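You operate a simulated robot arm through the tools that you are given. There is no shell and no other tool. Be economical: measure what you need, move in short steps, check, and stop when the job is done.

You are at the controls of a simulated robot arm. One attempt, no reset.

JOB
Put the orange dabber on the drawer end of the long workbench. Then take the orange clamp and leave it on the shelf under the workbench side of the wide table. Then stack the 40 white foot form from the top of the wide table on top of the 42 white foot form. Then take the green foam crumb from the top of the wide table and put it on the top of the freshening cabinet. Then put the orange pad box on the green notebook. Then take the blue cup and put it on the top of the drying cabinet. Then put one of the glue cans from the low shelf of the grey bench on the shelf under the finishing bench. Do these in the order given. Set down upright: orange dabber, orange pad box, blue cup, glue can.

The check looks at the end state, three seconds after you hand in, the way a careful person would. Anything else that was tipped, shoved, dropped, spilled or broken makes it a failure.

ROBOT AND FRAMES
A 7-joint arm with a fingered hand on a trunk, on a base that drives. Base frame: it is fixed to the floor where the robot stands at the start and does not move with it; the origin is under the middle of the robot, x ahead of it, y to its left, z up; the surface under the hand at the start is at about z = 0.9. Lengths are in m, angles in rad, forces in N, time in s.
Its first joint turns from -2.897 to 2.897 rad. Places, roughly: blue cup (8x8x10 cm) [-1.2, -3, 0.9]; drawer end of the long workbench (24x28 cm) [2.1, 0.3, 0.92]; foam crumb [1.25, 2.25, 0.75]; glue can [0.75, -2.5, 0.25]; notebook [0.5, 3, 0.75]; orange clamp (4x10x3 cm) [0.9, 0.2, 0.9]; orange dabber [0.75, 0, 1]; orange pad box [1, 3.25, 0.75]; shelf under the finishing bench [-2.1, 0.3, 0.1]; shelf under the workbench side of the wide table [0.8, 1.9, 0.2]; top of the drying cabinet [-2.1, -3.1, 1.5]; top of the freshening cabinet [1, 5.5, 1.2]; white foot form [1.25, 2.25, 0.75]. Payload 3.7 kg.
The tool frame sits at the grasp point between the pads (the TCP): z along the fingers, y along the line on which they close. The tips reach 0.025 m beyond it. The gripper opens to 0.088 m. The gripper's body begins 0.029 m behind the TCP. The gripper is a hand of 5 fingers: y runs from the thumb to the fingers, the wrist lies at [-0.013, -0.106, -0.174] in the tool frame, and closing takes about 1.5 s.
Orientation is that of the tool frame in the base frame, as a unit quaternion [w, x, y, z]. With the fingers straight down and the wrist toward the robot, the tool's x, y and z point along [0, 1, 0], [1, 0, 0] and [0, 0, -1] of the base frame.

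CONTROLS
- The arm moves only by the tool jog_arm. Its argument "commands" is a list of rows, each a list of 7 numbers: the shift along the tool's x, y, z in cm, then the turn, a rotation vector about the tool's x, y, z in rad, then the gripper command, from -1 (fully open) to 1 (shut), values between in proportion. In form: [[dx, dy, dz, wx, wy, wz, grip], ...]. A call has 1 to 20 rows; each row shifts and turns the commanded pose from where the row before left it, along the tool's axes as they then stand. Rows are played at 5 a second. More than 0.05 m and 0.15 rad between two rows, or a gripper value outside its range, and nothing of the call is played. A pose out of reach is approached as far as the arm can. The call stops where the force on the tool passes 40 N (or 10 N more than at its start, if that is more) or the arm is blocked; 0.2 s more then pass. Each finger travels about 0.108 m/s and halts on what it meets, pressing with about 25 N; the grip force reading is that of the motor and also rises with nothing between the fingers. The clock runs only during rows and for 0.2 s after the last one: add rows that do not move to give the fingers time. The reply holds the time, the measured pose of the TCP, the force on the tool along the base axes, the opening and the grip force, in the units named above and with some noise, with the torque about the TCP (base axes, N m) and any sound that the robot's microphone picked up.
- Cameras (640 x 400 px; columns grow to the right, rows downward): "scene" is now at [0.1942, 0.2094, 1.3163]; the picture's right is [-0.16, -0.99, 0.00], its down [-0.31, 0.05, -0.95] and it looks along [0.94, -0.15, -0.31] (base axes); focal length 267 px, centre (320, 200). "wrist" rides on the gripper at [0.059, -0.079, -0.105] in the tool frame; the picture's right is [-0.73, 0.32, -0.61], its down [-0.62, -0.68, 0.38] and it looks along [-0.29, 0.66, 0.70] (tool axes); focal length 234 px, centre (320, 200). There is no depth. A picture from a camera that has moved, and an enlarged one, comes with that camera's place and axes in the base frame and with its lens.
- camera(camera): a new picture of that camera. The clock stands still meanwhile.
- roll_base(legs): drives the robot by 1 to 6 legs, each [ahead, left, turn to the left] in m, m and rad, along the robot's own axes; the way and the turn of a leg run together, so that a leg with both is an arc; at most 1.5 m and 3.142 rad a leg. The arm and the cameras ride along, it lands a little off, and it stops where it bumps. It gives what a move gives.
- grasp_type(shape): the hand has 5 fingers and takes this shape, open, in about a second: jaw (thumb against the fingers, like two jaws); tri (thumb and two fingers); tip (a fingertip pinch); poke (one finger out to press); point (the index stretched); flat (the hand flat); cup (the hand cupped); fist (a fist). The gripper value then closes the fingers along that shape, each until it touches; the sizes above hold for jaw. It gives what a move gives, with no picture.
- turn_head(pan, tilt): turns the head with the scene camera to pan (to the left, within 2.094 rad either way) and tilt (down, from -0.506 to 1.204), counted from straight ahead of the robot. It gives what a move gives.
- zoom(camera, box): a new picture of the part [left, top, right, bottom] of that camera's present view, enlarged. The clock stands still meanwhile.
- hand_in(): hands the job in; it is judged then, once.

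Go step by step. Nothing tells you exact positions but the pictures and the camera data: compare them with the known pose of the tool, close in by small moves and look again before you grip or let go. The budget is 207 turns and 200 pictures, counting those below and the enlarged ones. Unless the task says otherwise, let go and move clear before handing in.

The tools are called after ">>>" as a command line: name --pt "numbers of a row" for each row, then --argument value for the rest, lists and objects as JSON in quotes. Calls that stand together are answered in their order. jog_arm: Moves the arm, as the interface text tells. Its arguments: {"type":"object","properties":{"commands":{"type":"array","items":{"type":"array","items":{"type":"number"}}}},"required":["commands"]} The other tools are called the same way: grasp_type (shape) gives the hand a shape; roll_base (legs) drives the base; turn_head (pan, tilt) turns the head that bears the scene camera; camera (camera) takes a picture; zoom (camera, box) takes an enlarged picture of a part of a camera's view; hand_in () hands the job in.

At the start:

```text
clock: 0.0
position: [0.777, 0.0704, 1.1783]
tool_rot: [0.0, 0.707, 0.707, 0.0]
force: [0.6, 0.1, 0.3]
ft_torque: [0.0, 0.01, 0.01]
gripper_width: 0.0874
finger_force: 0.2
shape: jaw
robot x, y, heading: [0.0006, 0.0017, 0.004]
head pan, tilt: [-0.157, 0.319]
```

scene: 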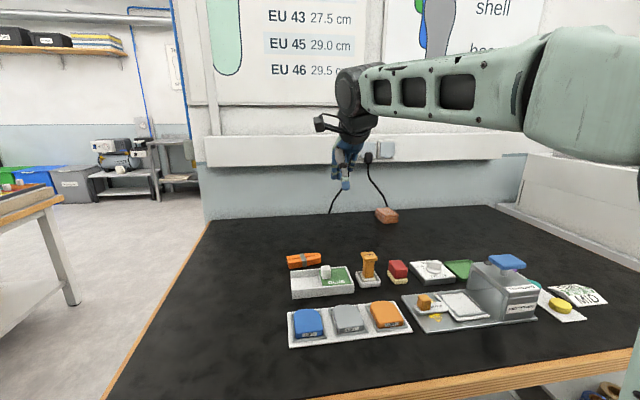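
wrist: 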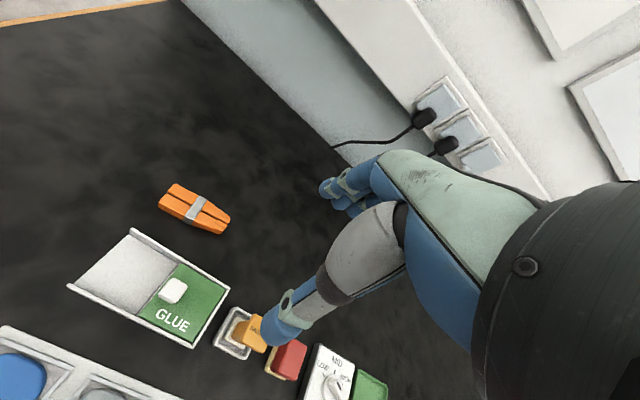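

I see the bench with the orange dabber near (0.76, 0.0) and the clamp behind the glue tray. I'll zoom in on the objects and look around the room first.

>>> zoom --camera "scene" --box '[270, 200, 470, 340]'

>>> turn_head --pan 0.9 --tilt 0.3

>>> camera --camera "scene"

>>> turn_head --pan 2.0 --tilt 0.3

>>> camera --camera "scene"

>>> turn_head --pan -1.2 --tilt 0.3

>>> camera --camera "scene"

>>> turn_head --pan -2.09 --tilt 0.3

>>> camera --camera "scene"

```text
2.86 times, centred on (370, 270) of scene
camera zoom: at [0.1942, 0.2094, 1.3163], right [-0.16, -0.99, 0.0], down [-0.31, 0.05, -0.95], along [0.94, -0.15, -0.31], focal length 762 px, centre (177, 0)
```

zoom: 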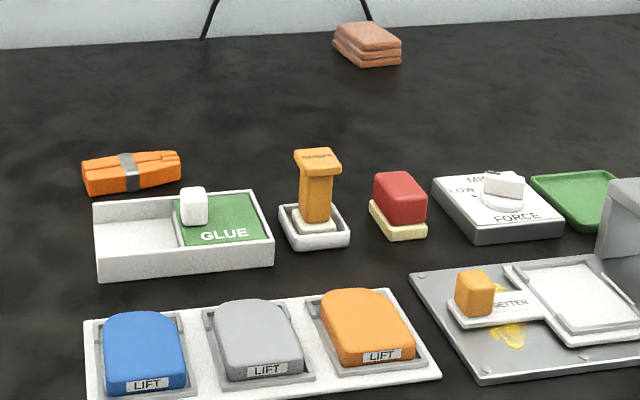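

```text
clock: 1.3
position: [0.7783, 0.069, 1.1781]
tool_rot: [-0.001, 0.707, 0.707, 0.0]
force: [0.1, 0.3, -0.1]
ft_torque: [0.0, -0.01, 0.0]
gripper_width: 0.0877
finger_force: 0.0
shape: jaw
robot x, y, heading: [0.0014, 0.0007, 0.004]
head pan, tilt: [0.901, 0.3]
```

```text
196 pictures are left
camera scene: at [0.1601, 0.297, 1.3181], right [0.78, -0.62, 0.0], down [-0.18, -0.23, -0.96], along [0.59, 0.75, -0.3], focal length 267 px, centre (320, 200)
```

scene: 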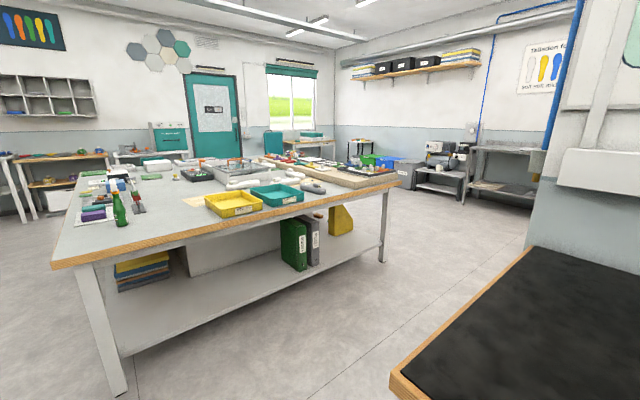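

```text
clock: 2.6
position: [0.7774, 0.0704, 1.178]
tool_rot: [0.0, 0.707, 0.708, 0.0]
force: [-0.4, 0.1, 0.0]
ft_torque: [0.0, 0.0, 0.03]
gripper_width: 0.0877
finger_force: 0.0
shape: jaw
robot x, y, heading: [-0.0005, 0.0029, 0.003]
head pan, tilt: [2.0, 0.3]
```

```text
195 pictures are left
camera scene: at [0.0633, 0.3088, 1.3181], right [0.91, 0.42, 0.0], down [0.12, -0.27, -0.96], along [-0.4, 0.87, -0.3], focal length 267 px, centre (320, 200)
```

scene: 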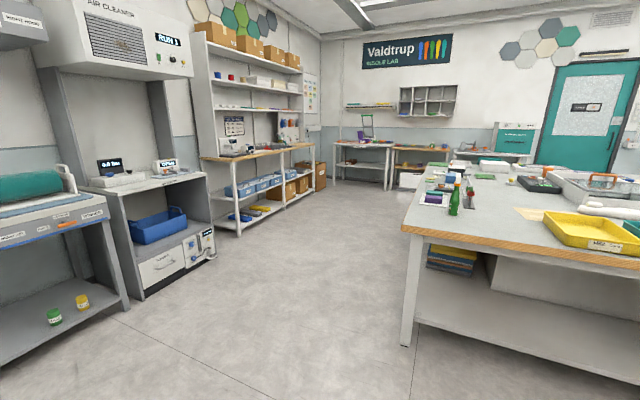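

```text
clock: 5.4
position: [0.7777, 0.0695, 1.1779]
tool_rot: [0.0, 0.707, 0.707, 0.001]
force: [0.1, 0.2, 0.0]
ft_torque: [0.01, 0.01, 0.0]
gripper_width: 0.0872
finger_force: 0.0
shape: jaw
robot x, y, heading: [0.0046, 0.0002, -0.0]
head pan, tilt: [-1.201, 0.3]
```

```text
194 pictures are left
camera scene: at [0.1359, 0.1368, 1.3181], right [-0.93, -0.36, 0.0], down [-0.11, 0.28, -0.96], along [0.35, -0.89, -0.3], focal length 267 px, centre (320, 200)
```

scene: 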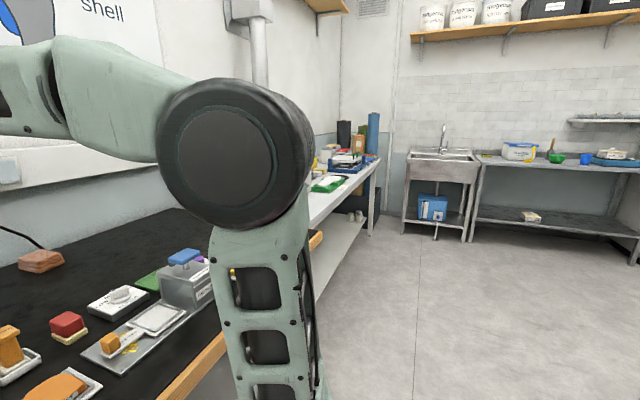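

```text
clock: 6.5
position: [0.7783, 0.0703, 1.1777]
tool_rot: [0.0, 0.707, 0.707, 0.0]
force: [0.0, 0.2, -0.1]
ft_torque: [0.02, 0.04, 0.0]
gripper_width: 0.0878
finger_force: 0.0
shape: jaw
robot x, y, heading: [0.0017, 0.0016, -0.005]
head pan, tilt: [-2.089, 0.3]
```

```text
193 pictures are left
camera scene: at [0.0559, 0.1427, 1.3181], right [-0.87, 0.49, 0.0], down [0.15, 0.26, -0.96], along [-0.47, -0.83, -0.3], focal length 267 px, centre (320, 200)
```

scene: 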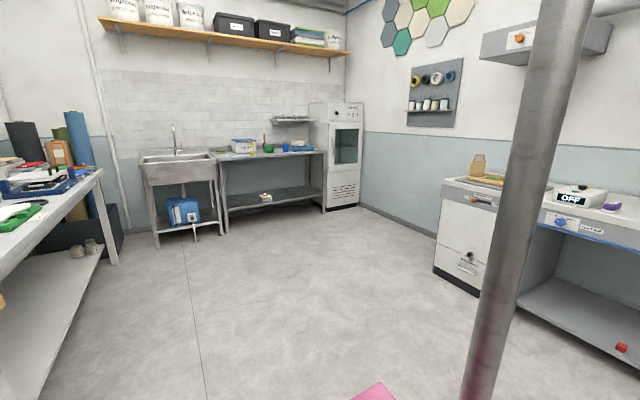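

The dabber stands at about (0.76, -0.005), top near z≈0.98. I can't see the long workbench with drawers yet; I'll move the hand above the dabber and check.

>>> jog_arm --pt "-4 -1 2 0 0 0 -1" --pt "-3.5 -0.7 3 0 0 0 -1" --pt "0 0 4 0 0 0 -1" --pt "0 0 0 0 0 0 -1"

>>> turn_head --pan -0.15 --tilt 0.5

>>> camera --camera "wrist"

>>> zoom --camera "scene" --box '[220, 100, 480, 262]'

```text
clock: 7.5
position: [0.7612, -0.0042, 1.0877]
tool_rot: [0.0, 0.707, 0.707, 0.0]
force: [1.1, -0.5, -0.5]
ft_torque: [-0.01, 0.05, -0.02]
gripper_width: 0.0877
finger_force: 0.1
shape: jaw
robot x, y, heading: [-0.0011, 0.0007, 0.001]
head pan, tilt: [-2.089, 0.3]
```

```text
clock: 9.4
position: [0.7605, -0.004, 1.0879]
tool_rot: [0.001, 0.707, 0.707, 0.0]
force: [0.1, 0.3, -0.7]
ft_torque: [-0.01, 0.0, -0.01]
gripper_width: 0.0877
finger_force: 0.0
shape: jaw
robot x, y, heading: [0.0011, -0.0013, 0.001]
head pan, tilt: [-0.15, 0.499]
```

```text
192 pictures are left
camera wrist: at [0.6817, 0.0531, 1.1934], right [0.32, -0.73, 0.61], down [-0.68, -0.62, -0.38], along [0.66, -0.29, -0.7], focal length 234 px, centre (320, 200)
```

wrist: 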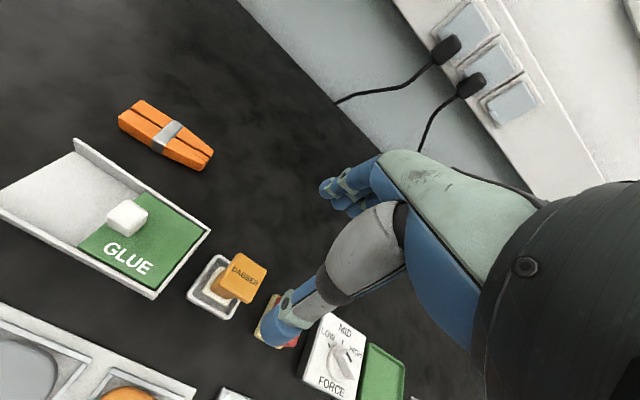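

```text
2.46 times, centred on (350, 181) of scene
camera zoom: at [0.192, 0.2102, 1.2997], right [-0.15, -0.99, 0.0], down [-0.47, 0.07, -0.88], along [0.87, -0.13, -0.48], focal length 656 px, centre (246, 247)
```

zoom: 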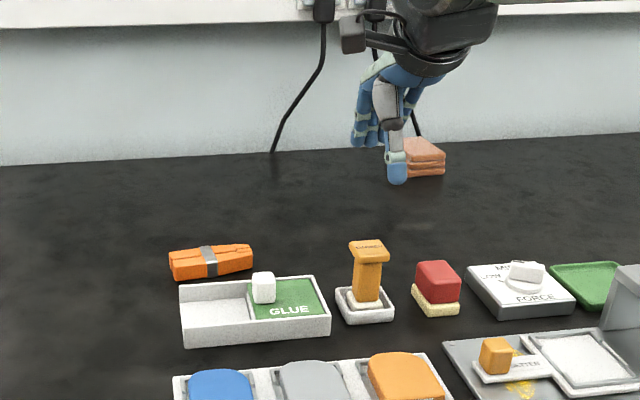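

The dabber is near (0.748, 0.0), slightly nearer than my hand. I'll shift and descend to just above it, then check.

>>> jog_arm --pt "0.4 -1.25 3 0 0 0 -1" --pt "0 0 3.5 0 0 0 -1" --pt "0 0 0 0 0 0 -1"

>>> zoom --camera "scene" --box '[260, 120, 460, 260]'

>>> camera --camera "wrist"

```text
clock: 10.2
position: [0.7487, -0.0006, 1.0231]
tool_rot: [0.0, 0.707, 0.707, 0.0]
force: [0.1, -0.3, 0.3]
ft_torque: [0.0, 0.0, 0.0]
gripper_width: 0.0875
finger_force: 0.1
shape: jaw
robot x, y, heading: [-0.0022, 0.0035, 0.003]
head pan, tilt: [-0.15, 0.499]
```

```text
2.86 times, centred on (360, 190) of scene
camera zoom: at [0.1921, 0.2103, 1.2997], right [-0.15, -0.99, 0.0], down [-0.47, 0.07, -0.88], along [0.87, -0.13, -0.48], focal length 762 px, centre (206, 229)
```

zoom: 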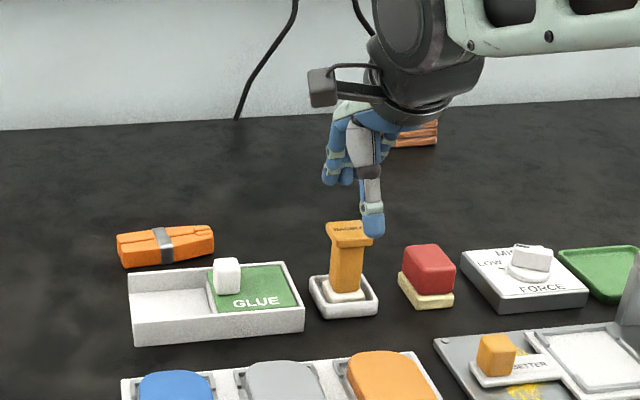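

```text
189 pictures are left
camera wrist: at [0.6695, 0.0565, 1.1283], right [0.32, -0.73, 0.61], down [-0.68, -0.62, -0.38], along [0.66, -0.29, -0.7], focal length 234 px, centre (320, 200)
```

wrist: 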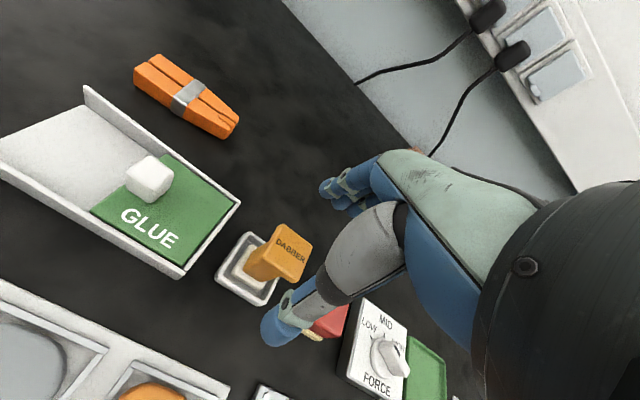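

Aligned within a few mm; shifting 4 mm left and descending to grip height, then closing.

>>> jog_arm --pt "0.4 0 2 0 0 0 -1" --pt "0 0 2 0 0 0 -1" --pt "0 0 2.2 0 0 0 -1" --pt "0 0 0 0 0 0 -1"

>>> zoom --camera "scene" --box '[290, 140, 430, 240]'

```text
clock: 11.2
position: [0.7491, 0.0027, 0.9614]
tool_rot: [0.0, 0.707, 0.707, 0.0]
force: [0.9, 0.5, -0.4]
ft_torque: [0.01, -0.02, -0.03]
gripper_width: 0.0876
finger_force: 0.0
shape: jaw
robot x, y, heading: [-0.003, 0.0005, 0.002]
head pan, tilt: [-0.15, 0.499]
```

```text
4.00 times, centred on (360, 190) of scene
camera zoom: at [0.192, 0.2103, 1.2997], right [-0.15, -0.99, 0.0], down [-0.47, 0.07, -0.88], along [0.87, -0.13, -0.48], focal length 1067 px, centre (160, 240)
```

zoom: 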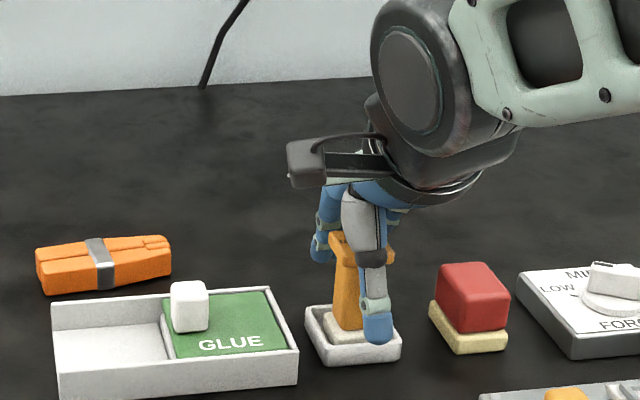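

Straddling the handle; closing.

>>> jog_arm --pt "0 0 0 0 0 0 0" --pt "0 0 0 0 0 0 1" --pt "0 0 0 0 0 0 1" --pt "0 0 0 0 0 0 1" --pt "0 0 0 0 0 0 1" --pt "0 0 0 0 0 0 1" --pt "0 0 0 0 0 0 1" --pt "0 0 0 0 0 0 1" --pt "0 0 0 0 0 0 1"

>>> zoom --camera "scene" --box '[290, 140, 430, 240]'

```text
clock: 13.2
position: [0.7495, 0.0034, 0.9611]
tool_rot: [0.0, 0.707, 0.707, 0.0]
force: [0.0, 0.1, -0.5]
ft_torque: [-0.02, 0.01, 0.0]
gripper_width: 0.0189
finger_force: 24.9
shape: jaw
robot x, y, heading: [0.0015, 0.0003, -0.002]
head pan, tilt: [-0.15, 0.499]
```

```text
4.00 times, centred on (360, 190) of scene
camera zoom: at [0.192, 0.2103, 1.2997], right [-0.15, -0.99, 0.0], down [-0.47, 0.07, -0.88], along [0.87, -0.13, -0.48], focal length 1067 px, centre (160, 240)
```

zoom: 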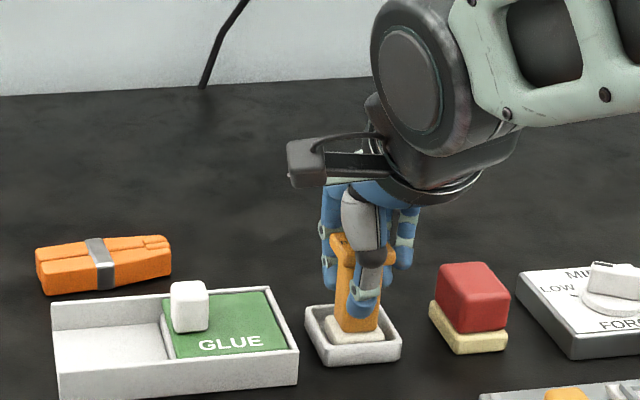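

Gripped on the post (1.9 cm). Lifting straight up well clear.

>>> jog_arm --pt "0 0 -2 0 0 0 1" --pt "0 0 -4 0 0 0 1" --pt "0 0 -4 0 0 0 1" --pt "0 0 -4 0 0 0 1" --pt "0 0 -4 0 0 0 1" --pt "0 0 0 0 0 0 1"

>>> camera --camera "scene"

>>> turn_head --pan 0.35 --tilt 0.2

>>> camera --camera "scene"

```text
clock: 14.6
position: [0.7477, 0.0041, 1.1422]
tool_rot: [0.001, 0.707, 0.707, 0.0]
force: [-0.3, -0.2, -0.9]
ft_torque: [0.01, 0.02, -0.01]
gripper_width: 0.0186
finger_force: 25.2
shape: jaw
robot x, y, heading: [-0.0016, -0.0017, 0.001]
head pan, tilt: [-0.15, 0.499]
```

```text
186 pictures are left
camera scene: at [0.192, 0.2103, 1.2997], right [-0.15, -0.99, 0.0], down [-0.47, 0.07, -0.88], along [0.87, -0.13, -0.48], focal length 267 px, centre (320, 200)
```

scene: 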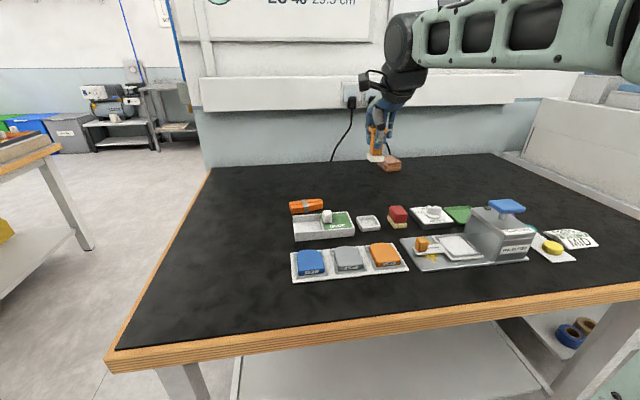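

```text
clock: 15.6
position: [0.7481, 0.0035, 1.143]
tool_rot: [0.0, 0.707, 0.707, 0.0]
force: [-0.1, 0.2, -0.5]
ft_torque: [0.02, -0.01, -0.05]
gripper_width: 0.0185
finger_force: 24.9
shape: jaw
robot x, y, heading: [0.0037, 0.0031, -0.001]
head pan, tilt: [0.351, 0.201]
```

```text
185 pictures are left
camera scene: at [0.1896, 0.2558, 1.3273], right [0.34, -0.94, 0.0], down [-0.19, -0.07, -0.98], along [0.92, 0.34, -0.2], focal length 267 px, centre (320, 200)
```

scene: 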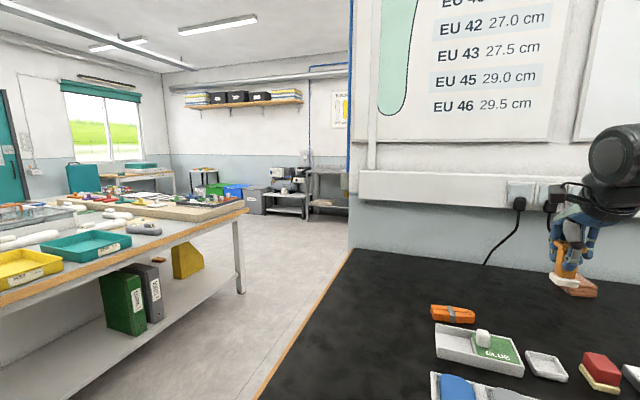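

The long workbench must be behind the partition wall. The aisle between the black bench (edge y≈0.5) and the wide table (y≈1.65) looks clear, so I'll drive into it and look around the corner.

>>> roll_base --legs '[[0, 1.08, 0], [0.9, 0, 0]]'

>>> turn_head --pan -0.6 --tilt 0.3

>>> camera --camera "scene"

```text
clock: 25.4
position: [1.6408, 1.1049, 1.1417]
tool_rot: [0.0, 0.7, 0.714, 0.001]
force: [0.7, -0.1, 0.0]
ft_torque: [0.0, 0.0, 0.0]
gripper_width: 0.0185
finger_force: 24.7
shape: jaw
robot x, y, heading: [0.8966, 1.0893, 0.018]
head pan, tilt: [0.351, 0.201]
```

```text
clock: 26.6
position: [1.6416, 1.1043, 1.1422]
tool_rot: [0.0, 0.701, 0.713, 0.0]
force: [-1.0, 0.1, 0.3]
ft_torque: [0.03, 0.02, 0.01]
gripper_width: 0.019
finger_force: 24.6
shape: jaw
robot x, y, heading: [0.8897, 1.0885, 0.012]
head pan, tilt: [-0.6, 0.3]
```

```text
184 pictures are left
camera scene: at [1.0689, 1.2624, 1.3181], right [-0.55, -0.84, 0.0], down [-0.25, 0.16, -0.96], along [0.8, -0.53, -0.3], focal length 267 px, centre (320, 200)
```

scene: 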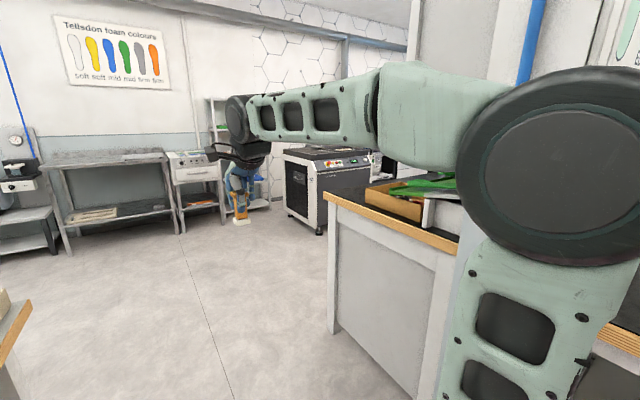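

Another bench stands behind the wall, with a wooden tray at its near end. I'll drive further and look at it before turning.

>>> roll_base --legs '[[1.2, 0, 0]]'

>>> turn_head --pan -1.6 --tilt 0.4

>>> camera --camera "scene"

```text
clock: 32.7
position: [2.8385, 1.1291, 1.1421]
tool_rot: [0.001, 0.701, 0.713, 0.0]
force: [-0.7, -0.8, -0.6]
ft_torque: [0.01, 0.0, -0.02]
gripper_width: 0.0185
finger_force: 24.9
shape: jaw
robot x, y, heading: [2.0867, 1.1066, 0.016]
head pan, tilt: [-0.6, 0.3]
```

```text
clock: 34.0
position: [2.8378, 1.1274, 1.1424]
tool_rot: [0.0, 0.7, 0.714, 0.0]
force: [-0.8, -0.6, -0.4]
ft_torque: [-0.01, -0.02, 0.01]
gripper_width: 0.0188
finger_force: 25.0
shape: jaw
robot x, y, heading: [2.0904, 1.1133, 0.016]
head pan, tilt: [-1.6, 0.4]
```

```text
183 pictures are left
camera scene: at [2.1872, 1.2436, 1.3088], right [-1.0, 0.01, 0.0], down [0.0, 0.39, -0.92], along [-0.01, -0.92, -0.39], focal length 267 px, centre (320, 200)
```

scene: 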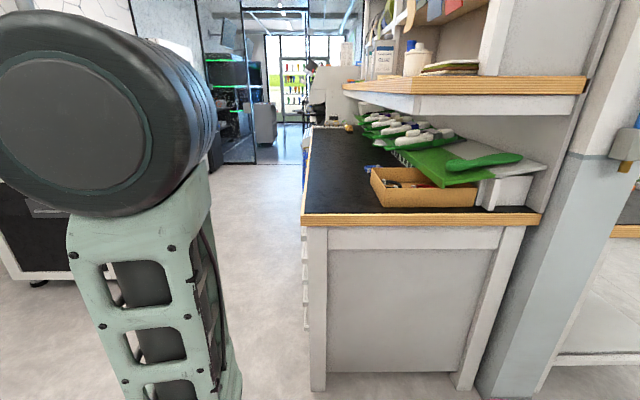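

The free mat corner at about x 1.98–2.23, y<0.41 with the drawer fronts below is the drawer end. I'll turn right to face it.

>>> roll_base --legs '[[0.03, 0, -1.587]]'

>>> turn_head --pan 0.1 --tilt 0.5

>>> camera --camera "scene"

```text
clock: 38.2
position: [2.1176, 0.3429, 1.1422]
tool_rot: [0.0, 1.0, 0.003, 0.001]
force: [-0.5, 0.1, 0.6]
ft_torque: [0.0, 0.02, 0.04]
gripper_width: 0.0189
finger_force: 24.9
shape: jaw
robot x, y, heading: [2.1102, 1.0928, -1.563]
head pan, tilt: [-1.6, 0.4]
```

```text
clock: 40.0
position: [2.1156, 0.3438, 1.1434]
tool_rot: [0.0, 1.0, 0.003, -0.001]
force: [0.6, -0.4, -0.7]
ft_torque: [-0.02, 0.0, 0.01]
gripper_width: 0.0188
finger_force: 25.1
shape: jaw
robot x, y, heading: [2.107, 1.0907, -1.566]
head pan, tilt: [0.099, 0.499]
```

```text
182 pictures are left
camera scene: at [2.3467, 0.9009, 1.2997], right [-0.99, -0.1, 0.0], down [-0.05, 0.48, -0.88], along [0.09, -0.87, -0.48], focal length 267 px, centre (320, 200)
```

scene: 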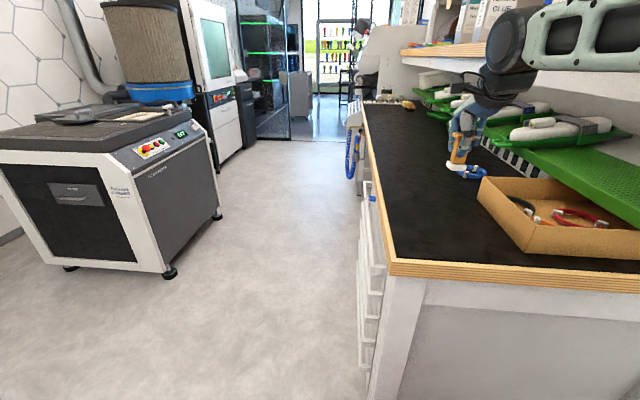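

The area is clear: tray's left edge x≈1.945, bench edge x≈2.24. I'll go to (2.106, 0.304) and descend toward the surface.

>>> jog_arm --pt "-1 4 0 0 0 0 1" --pt "0 0 4 0 0 0 1" --pt "0 0 4 0 0 0 1" --pt "0 0 4 0 0 0 1" --pt "0 0 2.5 0 0 0 1" --pt "0 0 0 0 0 0 1"

>>> zoom --camera "scene" --box '[340, 110, 560, 264]'

```text
clock: 41.4
position: [2.1066, 0.3044, 0.9978]
tool_rot: [0.0, 1.0, 0.003, -0.001]
force: [-0.2, 0.1, -0.1]
ft_torque: [-0.02, 0.01, 0.01]
gripper_width: 0.0189
finger_force: 25.1
shape: jaw
robot x, y, heading: [2.1104, 1.093, -1.567]
head pan, tilt: [0.099, 0.499]
```

```text
2.60 times, centred on (450, 187) of scene
camera zoom: at [2.3468, 0.9009, 1.2997], right [-0.99, -0.1, 0.0], down [-0.05, 0.48, -0.88], along [0.09, -0.87, -0.48], focal length 693 px, centre (-18, 234)
```

zoom: 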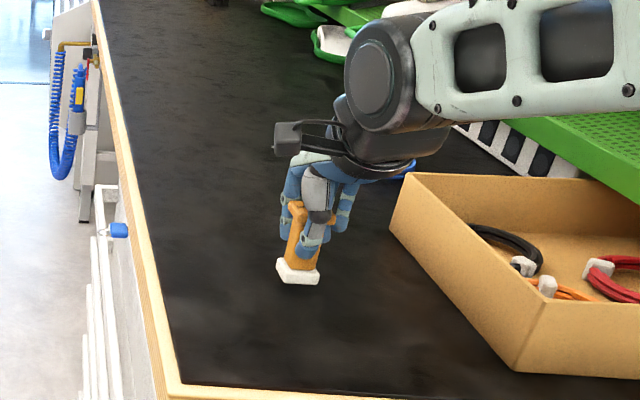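

Clear below. Lowering in small steps watching force.

>>> jog_arm --pt "0 0 1 0 0 0 1" --pt "0 0 1 0 0 0 1" --pt "0 0 0.5 0 0 0 1" --pt "0 0 0 0 0 0 1"

>>> zoom --camera "scene" --box '[390, 160, 510, 244]'

```text
clock: 42.4
position: [2.1067, 0.3048, 0.9733]
tool_rot: [0.0, 1.0, 0.002, 0.0]
force: [0.6, -0.9, 24.5]
ft_torque: [-0.08, 0.01, 0.02]
gripper_width: 0.0218
finger_force: 25.3
shape: jaw
robot x, y, heading: [2.1107, 1.0914, -1.566]
head pan, tilt: [0.099, 0.499]
```

```text
4.76 times, centred on (450, 202) of scene
camera zoom: at [2.3468, 0.9017, 1.2998], right [-0.99, -0.1, 0.0], down [-0.05, 0.48, -0.88], along [0.09, -0.87, -0.48], focal length 1270 px, centre (-299, 190)
```

zoom: 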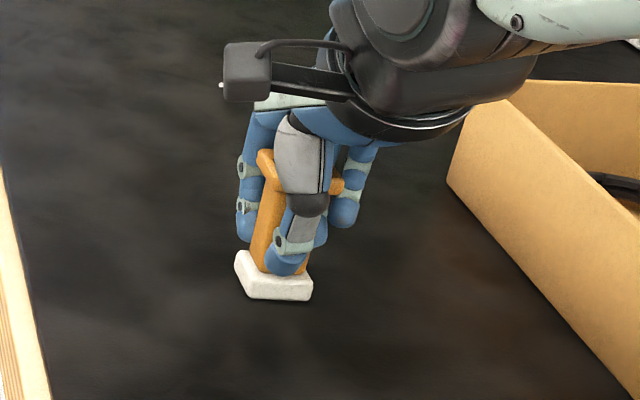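

Contact (24 N). Easing up slightly and opening.

>>> jog_arm --pt "0 0 -0.2 0 0 0 1" --pt "0 0 0 0 0 0 0.3" --pt "0 0 0 0 0 0 0" --pt "0 0 0 0 0 0 -1" --pt "0 0 0 0 0 0 -1" --pt "0 0 0 0 0 0 -1" --pt "0 0 0 0 0 0 -1" --pt "0 0 0 0 0 0 -1"

>>> zoom --camera "scene" --box '[390, 160, 510, 244]'

```text
clock: 44.2
position: [2.1065, 0.3041, 0.9731]
tool_rot: [0.0, 1.0, 0.003, 0.0]
force: [-0.2, -0.2, 0.0]
ft_torque: [0.0, -0.01, 0.0]
gripper_width: 0.0876
finger_force: 0.0
shape: jaw
robot x, y, heading: [2.1078, 1.0896, -1.563]
head pan, tilt: [0.099, 0.499]
```

```text
4.76 times, centred on (450, 202) of scene
camera zoom: at [2.3468, 0.901, 1.2997], right [-0.99, -0.1, 0.0], down [-0.05, 0.48, -0.88], along [0.09, -0.87, -0.48], focal length 1270 px, centre (-299, 190)
```

zoom: 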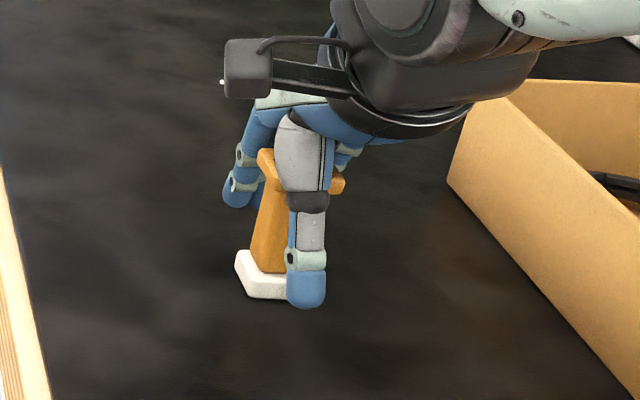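

Released and standing. Raising straight up.

>>> jog_arm --pt "0 0 -2 0 0 0 -1" --pt "0 0 -4 0 0 0 -1" --pt "0 0 -4 0 0 0 -1" --pt "0 0 -4 0 0 0 -1" --pt "0 0 -4 0 0 0 -1"

>>> zoom --camera "scene" --box '[340, 110, 560, 264]'

```text
clock: 45.4
position: [2.1047, 0.3045, 1.1539]
tool_rot: [-0.001, 1.0, 0.001, 0.0]
force: [-0.1, 0.0, 0.4]
ft_torque: [-0.02, 0.03, 0.01]
gripper_width: 0.088
finger_force: 0.0
shape: jaw
robot x, y, heading: [2.1084, 1.0933, -1.57]
head pan, tilt: [0.099, 0.499]
```

```text
2.60 times, centred on (450, 187) of scene
camera zoom: at [2.3468, 0.9009, 1.2997], right [-0.99, -0.1, 0.0], down [-0.05, 0.48, -0.88], along [0.09, -0.87, -0.48], focal length 693 px, centre (-18, 234)
```

zoom: 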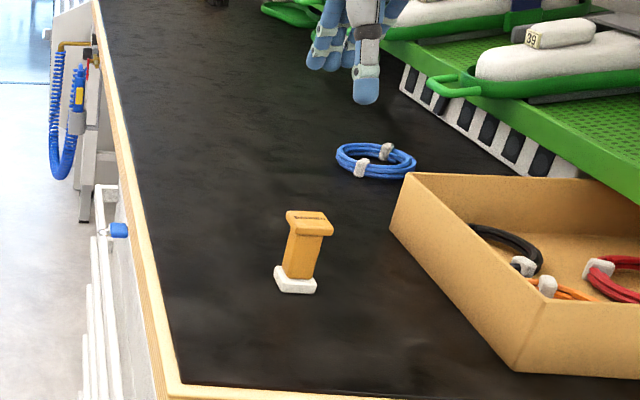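

The dabber stands upright at the drawer end. Now the clamp: I'll turn back, reverse through the aisle and strafe to the original spot in front of the black bench.

>>> roll_base --legs '[[0, 0, 1.57], [-1.06, 0, 0], [-1.0, 0, 0], [0, -0.98, 0]]'

>>> turn_head --pan 0.0 --tilt 0.5

>>> camera --camera "scene"

>>> camera --camera "wrist"

```text
clock: 64.1
position: [0.8166, 0.105, 1.153]
tool_rot: [0.0, 0.718, 0.696, 0.0]
force: [0.0, -0.1, 0.1]
ft_torque: [-0.01, 0.0, 0.0]
gripper_width: 0.0878
finger_force: 0.1
shape: jaw
robot x, y, heading: [0.0297, 0.1417, -0.029]
head pan, tilt: [0.099, 0.499]
```

```text
clock: 64.8
position: [0.8157, 0.1065, 1.1533]
tool_rot: [0.0, 0.717, 0.697, 0.001]
force: [0.5, 0.4, 0.7]
ft_torque: [-0.02, 0.0, -0.03]
gripper_width: 0.0878
finger_force: 0.1
shape: jaw
robot x, y, heading: [0.0319, 0.1353, -0.034]
head pan, tilt: [0.0, 0.499]
```

```text
177 pictures are left
camera scene: at [0.2289, 0.3542, 1.2997], right [-0.03, -1.0, 0.0], down [-0.48, 0.01, -0.88], along [0.88, -0.03, -0.48], focal length 267 px, centre (320, 200)
```

scene: 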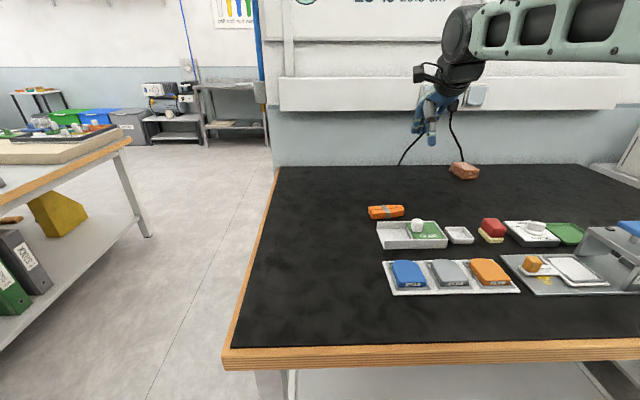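

```text
176 pictures are left
camera wrist: at [0.7393, 0.1651, 1.2578], right [0.3, -0.73, 0.61], down [-0.7, -0.6, -0.38], along [0.65, -0.31, -0.7], focal length 234 px, centre (320, 200)
```

wrist: 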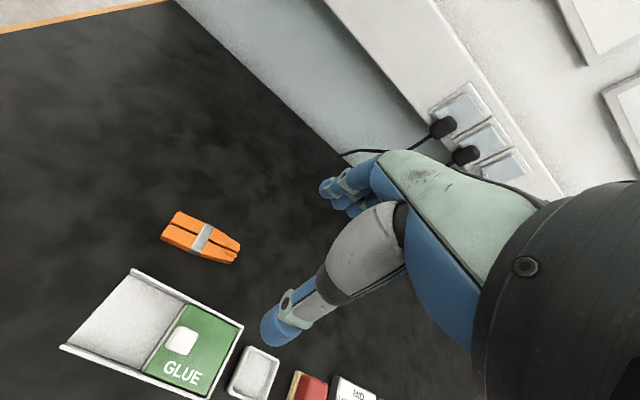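

Clamp at about (0.862, 0.153), long axis along y rotated ~0.17 rad. I'll move above, rotate to match, and partially open to 6 cm to clear the tray.

>>> jog_arm --pt "2.4 2.2 3 0 0 0 -0.36" --pt "2.4 2.2 3 0 0 0 -0.36" --pt "0 0 4 0 0 -0.1 -0.36" --pt "0 0 3.5 0 0 -0.1 -0.36" --pt "0 0 0 0 0 0 -0.36"

>>> zoom --camera "scene" --box '[340, 130, 500, 242]'

>>> camera --camera "wrist"

```text
clock: 66.0
position: [0.862, 0.1528, 1.0178]
tool_rot: [0.0, 0.643, 0.766, 0.0]
force: [0.1, 0.9, 0.5]
ft_torque: [-0.02, 0.02, 0.01]
gripper_width: 0.0601
finger_force: 0.0
shape: jaw
robot x, y, heading: [0.0301, 0.1371, -0.025]
head pan, tilt: [0.0, 0.499]
```

```text
3.57 times, centred on (420, 186) of scene
camera zoom: at [0.2289, 0.3542, 1.2997], right [-0.03, -1.0, 0.0], down [-0.48, 0.01, -0.88], along [0.88, -0.03, -0.48], focal length 952 px, centre (-37, 250)
```

zoom: 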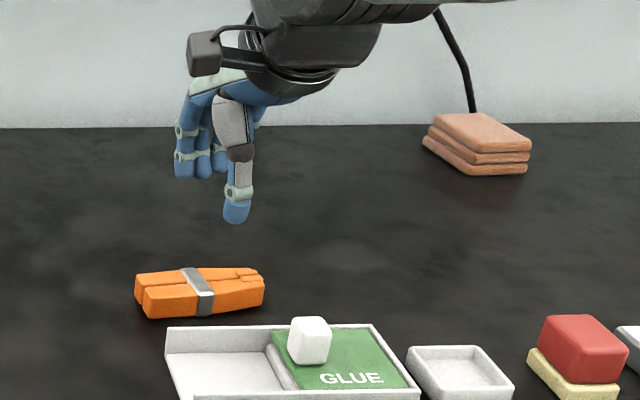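

```text
174 pictures are left
camera wrist: at [0.774, 0.1955, 1.1227], right [0.44, -0.66, 0.61], down [-0.56, -0.73, -0.38], along [0.7, -0.17, -0.7], focal length 234 px, centre (320, 200)
```

wrist: 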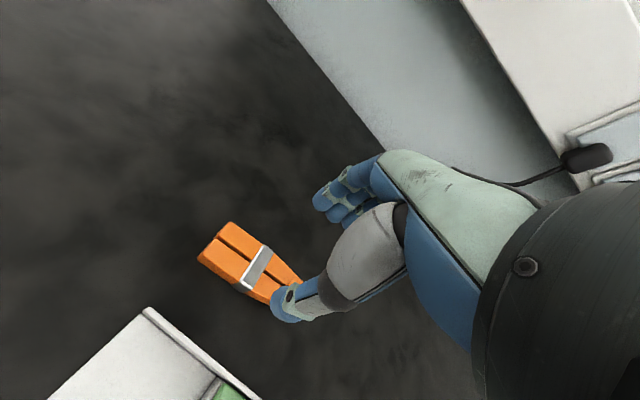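

Well aligned; shifting 0.6 cm back and descending to z≈0.931.

>>> jog_arm --pt "0 -0.6 3 0 0 0 -0.36" --pt "0 0 3.2 0 0 0 -0.36" --pt "0 0 2.5 0 0 0 -0.36" --pt "0 0 0 0 0 0 -0.36"

>>> zoom --camera "scene" --box '[350, 160, 460, 237]'

>>> camera --camera "wrist"

```text
clock: 67.0
position: [0.8562, 0.1494, 0.9308]
tool_rot: [0.0, 0.644, 0.765, 0.0]
force: [-0.3, -0.2, 0.4]
ft_torque: [-0.01, -0.01, -0.01]
gripper_width: 0.0601
finger_force: 0.1
shape: jaw
robot x, y, heading: [0.0325, 0.1391, -0.027]
head pan, tilt: [0.0, 0.499]
```

```text
5.19 times, centred on (405, 198) of scene
camera zoom: at [0.2289, 0.3541, 1.2997], right [-0.03, -1.0, 0.0], down [-0.48, 0.01, -0.88], along [0.88, -0.03, -0.48], focal length 1385 px, centre (-122, 208)
```

zoom: 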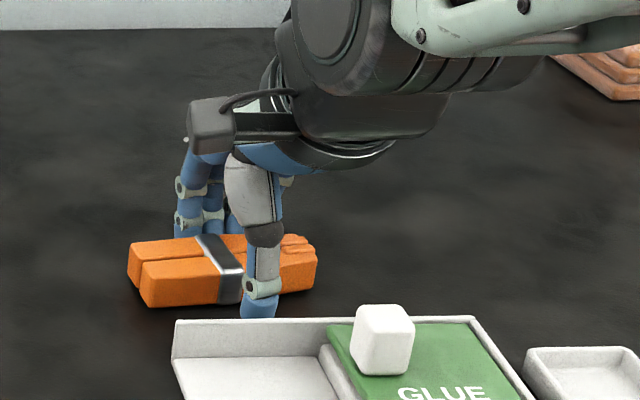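

```text
172 pictures are left
camera wrist: at [0.7682, 0.1941, 1.0355], right [0.44, -0.66, 0.61], down [-0.57, -0.73, -0.38], along [0.7, -0.17, -0.7], focal length 234 px, centre (320, 200)
```

wrist: 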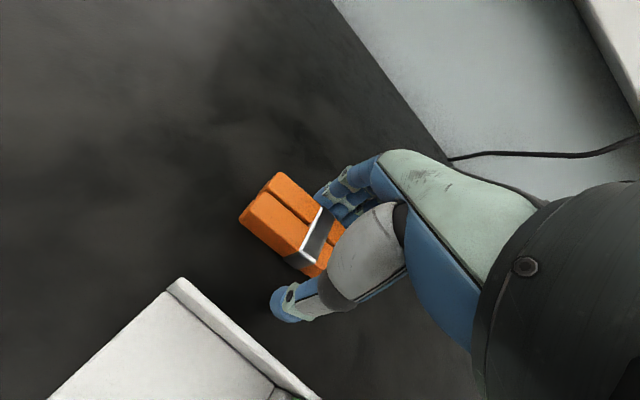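

Straddling; shifting 0.7 cm left toward centre and closing.

>>> jog_arm --pt "0.7 0 0 0 0 0 -0.36" --pt "0 0 0 0 0 0 0.3" --pt "0 0 0 0 0 0 1" --pt "0 0 0 0 0 0 1" --pt "0 0 0 0 0 0 1" --pt "0 0 0 0 0 0 1" --pt "0 0 0 0 0 0 1" --pt "0 0 0 0 0 0 1"

>>> jog_arm --pt "0 0 -2 0 0 0 1" --pt "0 0 -4 0 0 0 1" --pt "0 0 -4 0 0 0 1" --pt "0 0 -4 0 0 0 1" --pt "0 0 -4 0 0 0 1" --pt "0 0 -4 0 0 0 1"

>>> camera --camera "scene"

>>> camera --camera "wrist"

```text
clock: 68.8
position: [0.8553, 0.1582, 0.9314]
tool_rot: [0.0, 0.644, 0.765, -0.001]
force: [-0.7, -0.6, 0.2]
ft_torque: [0.0, -0.01, -0.03]
gripper_width: 0.0341
finger_force: 25.0
shape: jaw
robot x, y, heading: [0.0289, 0.1379, -0.028]
head pan, tilt: [0.0, 0.499]
```

```text
clock: 70.2
position: [0.8544, 0.1566, 1.1494]
tool_rot: [-0.001, 0.644, 0.765, -0.001]
force: [-0.1, 1.6, -0.9]
ft_torque: [0.01, -0.03, -0.02]
gripper_width: 0.0338
finger_force: 25.4
shape: jaw
robot x, y, heading: [0.0305, 0.1342, -0.028]
head pan, tilt: [0.0, 0.499]
```

```text
171 pictures are left
camera scene: at [0.229, 0.3541, 1.2997], right [-0.03, -1.0, 0.0], down [-0.48, 0.01, -0.88], along [0.88, -0.03, -0.48], focal length 267 px, centre (320, 200)
```

scene: 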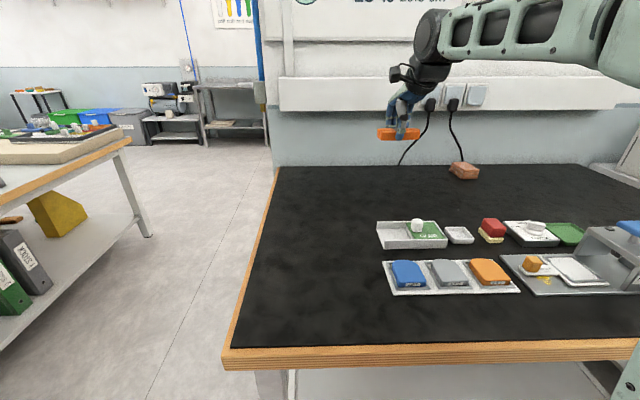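

```text
170 pictures are left
camera wrist: at [0.7668, 0.2004, 1.2556], right [0.44, -0.66, 0.61], down [-0.57, -0.73, -0.38], along [0.7, -0.17, -0.7], focal length 234 px, centre (320, 200)
```

wrist: 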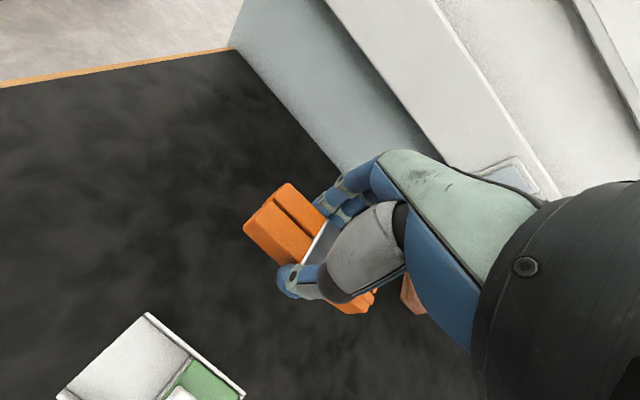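

Clamp is held. I'll retract the arm, then drive to the aisle in front of the wide table's shelf and face it.

>>> jog_arm --pt "0 -5 0 0 0 0 1" --pt "0 -5 0 0 0 0 1" --pt "0 -5 0 0 0 0 1" --pt "0 -5 0 0 0 0 1" --pt "0 -5 0 0 0 0 1" --pt "0 -5 0 0 0 0 1"

>>> roll_base --legs '[[0, 0.95, 0], [0.75, 0, 0.03], [0, 0, 1.57]]'

>>> turn_head --pan 0.0 --tilt 0.75

>>> camera --camera "scene"

```text
clock: 71.6
position: [0.5582, 0.1068, 1.148]
tool_rot: [0.0, 0.644, 0.765, 0.0]
force: [0.7, 0.8, -0.2]
ft_torque: [0.01, 0.02, 0.02]
gripper_width: 0.0341
finger_force: 24.7
shape: jaw
robot x, y, heading: [0.032, 0.1367, -0.025]
head pan, tilt: [0.0, 0.499]
```

```text
clock: 84.0
position: [0.8246, 1.6026, 1.1481]
tool_rot: [0.001, -0.091, 0.996, 0.0]
force: [-0.2, 0.2, -0.4]
ft_torque: [0.02, 0.01, -0.01]
gripper_width: 0.0338
finger_force: 24.9
shape: jaw
robot x, y, heading: [0.8079, 1.0719, 1.549]
head pan, tilt: [0.0, 0.499]
```

```text
clock: 84.8
position: [0.8255, 1.6025, 1.1481]
tool_rot: [0.0, -0.091, 0.996, 0.0]
force: [0.2, 0.5, -0.3]
ft_torque: [0.01, -0.01, 0.0]
gripper_width: 0.0341
finger_force: 24.4
shape: jaw
robot x, y, heading: [0.8076, 1.073, 1.555]
head pan, tilt: [0.0, 0.75]
```

```text
169 pictures are left
camera scene: at [0.5841, 1.2581, 1.2778], right [1.0, -0.02, 0.0], down [-0.01, -0.68, -0.73], along [0.01, 0.73, -0.68], focal length 267 px, centre (320, 200)
```

scene: 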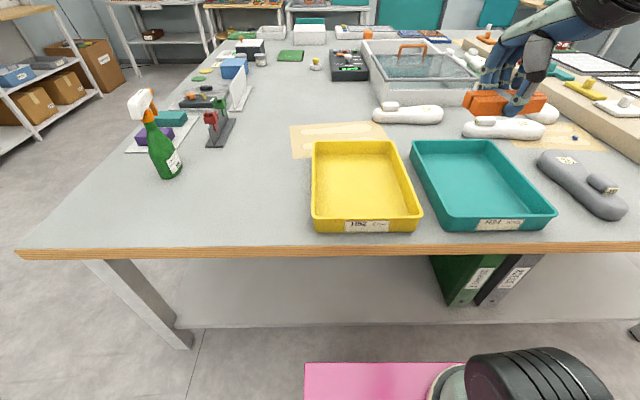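

The shelf in front of me has free space between x≈0.5 and the binders at x≈1.13. I'll pull the hand back from the table edge and lower it to test low reach.

>>> jog_arm --pt "0 -5 0 0 0 0 1" --pt "0 -5 0 0 0 0 1" --pt "0 -5 0 0 0 0 1" --pt "0 0 5 0 0 0 1" --pt "0 0 5 0 0 0 1" --pt "0 0 5 0 0 0 1" --pt "0 0 5 0 0 0 1" --pt "0 0 5 0 0 0 1" --pt "0 0 5 0 0 0 1" --pt "0 0 5 0 0 0 1" --pt "0 0 5 0 0 0 1"

>>> camera --camera "scene"

```text
clock: 87.2
position: [0.8519, 1.4558, 0.9815]
tool_rot: [0.0, -0.092, 0.996, 0.0]
force: [0.4, 0.9, -0.6]
ft_torque: [0.02, 0.02, 0.0]
gripper_width: 0.0337
finger_force: 25.3
shape: jaw
out of reach, approached as far as the arm can: row 7, 8, 9, 10, 11
robot x, y, heading: [0.8037, 1.0728, 1.55]
head pan, tilt: [0.0, 0.75]
```

```text
168 pictures are left
camera scene: at [0.5842, 1.258, 1.2777], right [1.0, -0.02, 0.0], down [-0.01, -0.68, -0.73], along [0.01, 0.73, -0.68], focal length 267 px, centre (320, 200)
```

scene: 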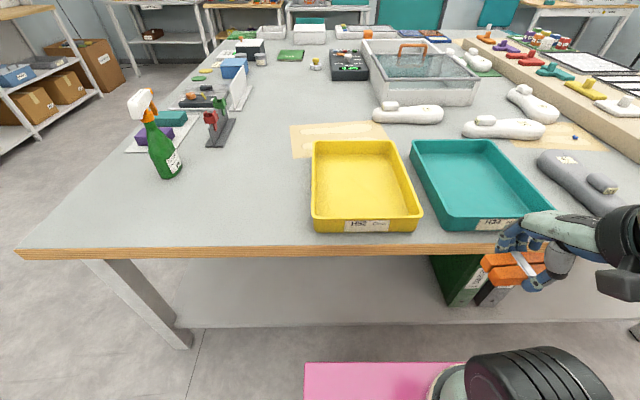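

The elbow limits straight-down reach this close. I'll pitch the fingers forward 0.6 rad and then lower.

>>> jog_arm --pt "0 0 0 -0.15 0 0 1" --pt "0 0 0 -0.15 0 0 1" --pt "0 0 0 -0.15 0 0 1" --pt "0 0 0 -0.15 0 0 1" --pt "0 -2.8 4.1 0 0 0 1" --pt "0 -2.8 4.1 0 0 0 1" --pt "0 -2.8 4.1 0 0 0 1" --pt "0 -2.8 4.1 0 0 0 1"

```text
clock: 89.0
position: [0.8767, 1.405, 1.0517]
tool_rot: [-0.027, -0.087, 0.952, 0.294]
force: [-1.5, 0.4, -0.7]
ft_torque: [-0.04, -0.03, 0.01]
gripper_width: 0.0339
finger_force: 24.6
shape: jaw
out of reach, approached as far as the arm can: row 1, 2, 3, 4, 5, 6, 7, 8
robot x, y, heading: [0.8065, 1.0737, 1.551]
head pan, tilt: [0.0, 0.75]
```

Close-in low reach isn't available, so I'll turn to face along the aisle and test how low the arm goes when stretched out over free floor.

>>> roll_base --legs '[[0, 0, -1.55]]'

>>> jog_arm --pt "0 4.1 2.8 0 0 0 1" --pt "0 4.1 2.8 0 0 0 1" --pt "0 4.1 2.8 0 0 0 1" --pt "0 4.1 2.8 0 0 0 1" --pt "0 4.1 2.8 0 0 0 1" --pt "0 4.1 2.8 0 0 0 1" --pt "0 4.1 2.8 0 0 0 1"

```text
clock: 93.2
position: [1.1383, 1.0101, 1.0521]
tool_rot: [0.186, 0.6, 0.744, 0.229]
force: [-0.2, 0.1, -0.5]
ft_torque: [0.0, 0.01, 0.0]
gripper_width: 0.0338
finger_force: 25.3
shape: jaw
robot x, y, heading: [0.804, 1.0732, 0.011]
head pan, tilt: [0.0, 0.75]
```

```text
clock: 94.8
position: [1.4754, 1.0825, 1.0699]
tool_rot: [0.185, 0.6, 0.744, 0.23]
force: [-1.5, -0.5, -1.1]
ft_torque: [0.03, 0.02, -0.01]
gripper_width: 0.0334
finger_force: 24.5
shape: jaw
out of reach, approached as far as the arm can: row 1, 2
robot x, y, heading: [0.8012, 1.0755, 0.013]
head pan, tilt: [0.0, 0.75]
```

Now lowering over free floor at radius ~0.67.

>>> jog_arm --pt "0 -2.8 4.1 0 0 0 1" --pt "0 -2.8 4.1 0 0 0 1" --pt "0 -2.8 4.1 0 0 0 1" --pt "0 -2.8 4.1 0 0 0 1" --pt "0 -2.8 4.1 0 0 0 1" --pt "0 -2.8 4.1 0 0 0 1" --pt "0 -2.8 4.1 0 0 0 1" --pt "0 -2.8 4.1 0 0 0 1" --pt "0 -2.8 4.1 0 0 0 1" --pt "0 -2.8 4.1 0 0 0 1" --pt "0 -2.8 4.1 0 0 0 1" --pt "0 -2.8 4.1 0 0 0 1"

>>> camera --camera "scene"

```text
clock: 97.3
position: [1.5736, 1.0914, 0.5285]
tool_rot: [0.185, 0.6, 0.744, 0.229]
force: [-0.3, 0.5, -1.1]
ft_torque: [-0.01, 0.02, -0.03]
gripper_width: 0.0332
finger_force: 25.4
shape: jaw
out of reach, approached as far as the arm can: row 2, 3, 4, 5, 6, 7
robot x, y, heading: [0.8061, 1.0723, 0.011]
head pan, tilt: [0.0, 0.75]
```

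```text
167 pictures are left
camera scene: at [0.9862, 1.2986, 1.2777], right [0.01, -1.0, 0.0], down [-0.68, -0.01, -0.73], along [0.73, 0.01, -0.68], focal length 267 px, centre (320, 200)
```

scene: 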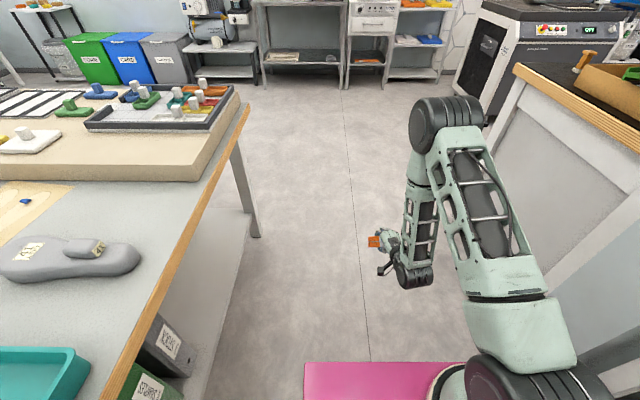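

The arm reaches low with its elbow above the hand. I'll go lower and further out over the free floor to see the arm's shape at shelf height.

>>> jog_arm --pt "0 -2.8 4.1 0 0 0 1" --pt "0 -2.8 4.1 0 0 0 1" --pt "0 -2.8 4.1 0 0 0 1" --pt "0 -2.8 4.1 0 0 0 1" --pt "0 -2.8 4.1 0 0 0 1" --pt "0 0 0 0 0 0 1"

>>> camera --camera "scene"

>>> jog_arm --pt "0 4.1 2.8 0 0 0 1" --pt "0 4.1 2.8 0 0 0 1" --pt "0 4.1 2.8 0 0 0 1"

>>> camera --camera "scene"

```text
clock: 98.8
position: [1.5745, 1.0923, 0.2808]
tool_rot: [0.186, 0.6, 0.743, 0.229]
force: [0.0, 0.2, -0.9]
ft_torque: [-0.02, 0.01, -0.02]
gripper_width: 0.0332
finger_force: 25.1
shape: jaw
robot x, y, heading: [0.8015, 1.07, 0.009]
head pan, tilt: [0.0, 0.75]
```

```text
166 pictures are left
camera scene: at [0.9863, 1.2986, 1.2777], right [0.01, -1.0, 0.0], down [-0.68, -0.01, -0.73], along [0.73, 0.01, -0.68], focal length 267 px, centre (320, 200)
```

scene: 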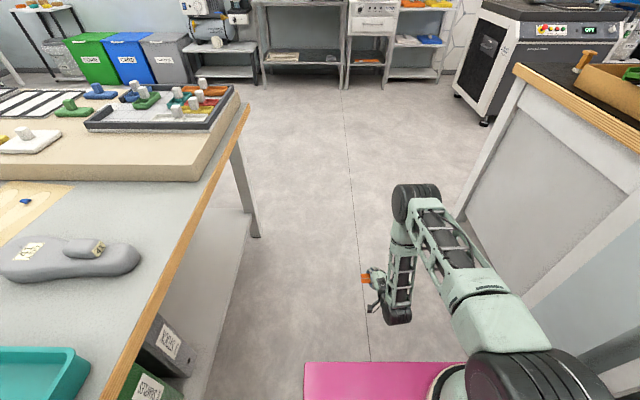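

```text
clock: 99.5
position: [1.7216, 1.1245, 0.2813]
tool_rot: [0.186, 0.6, 0.743, 0.23]
force: [-0.3, -0.4, -0.8]
ft_torque: [-0.01, 0.03, 0.02]
gripper_width: 0.0333
finger_force: 24.9
shape: jaw
robot x, y, heading: [0.8043, 1.0747, 0.01]
head pan, tilt: [0.0, 0.75]
```

```text
165 pictures are left
camera scene: at [0.9863, 1.2986, 1.2777], right [0.01, -1.0, 0.0], down [-0.68, -0.01, -0.73], along [0.73, 0.01, -0.68], focal length 267 px, centre (320, 200)
```

scene: 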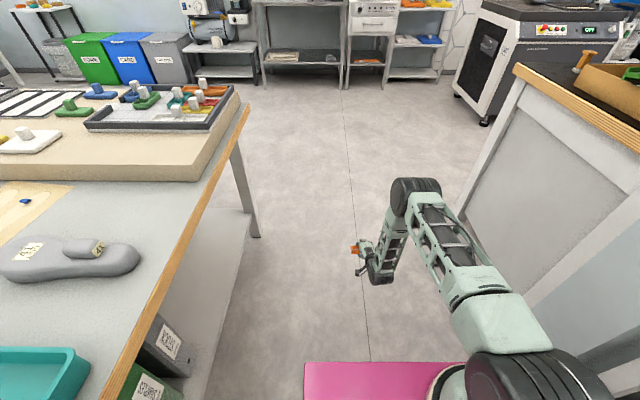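

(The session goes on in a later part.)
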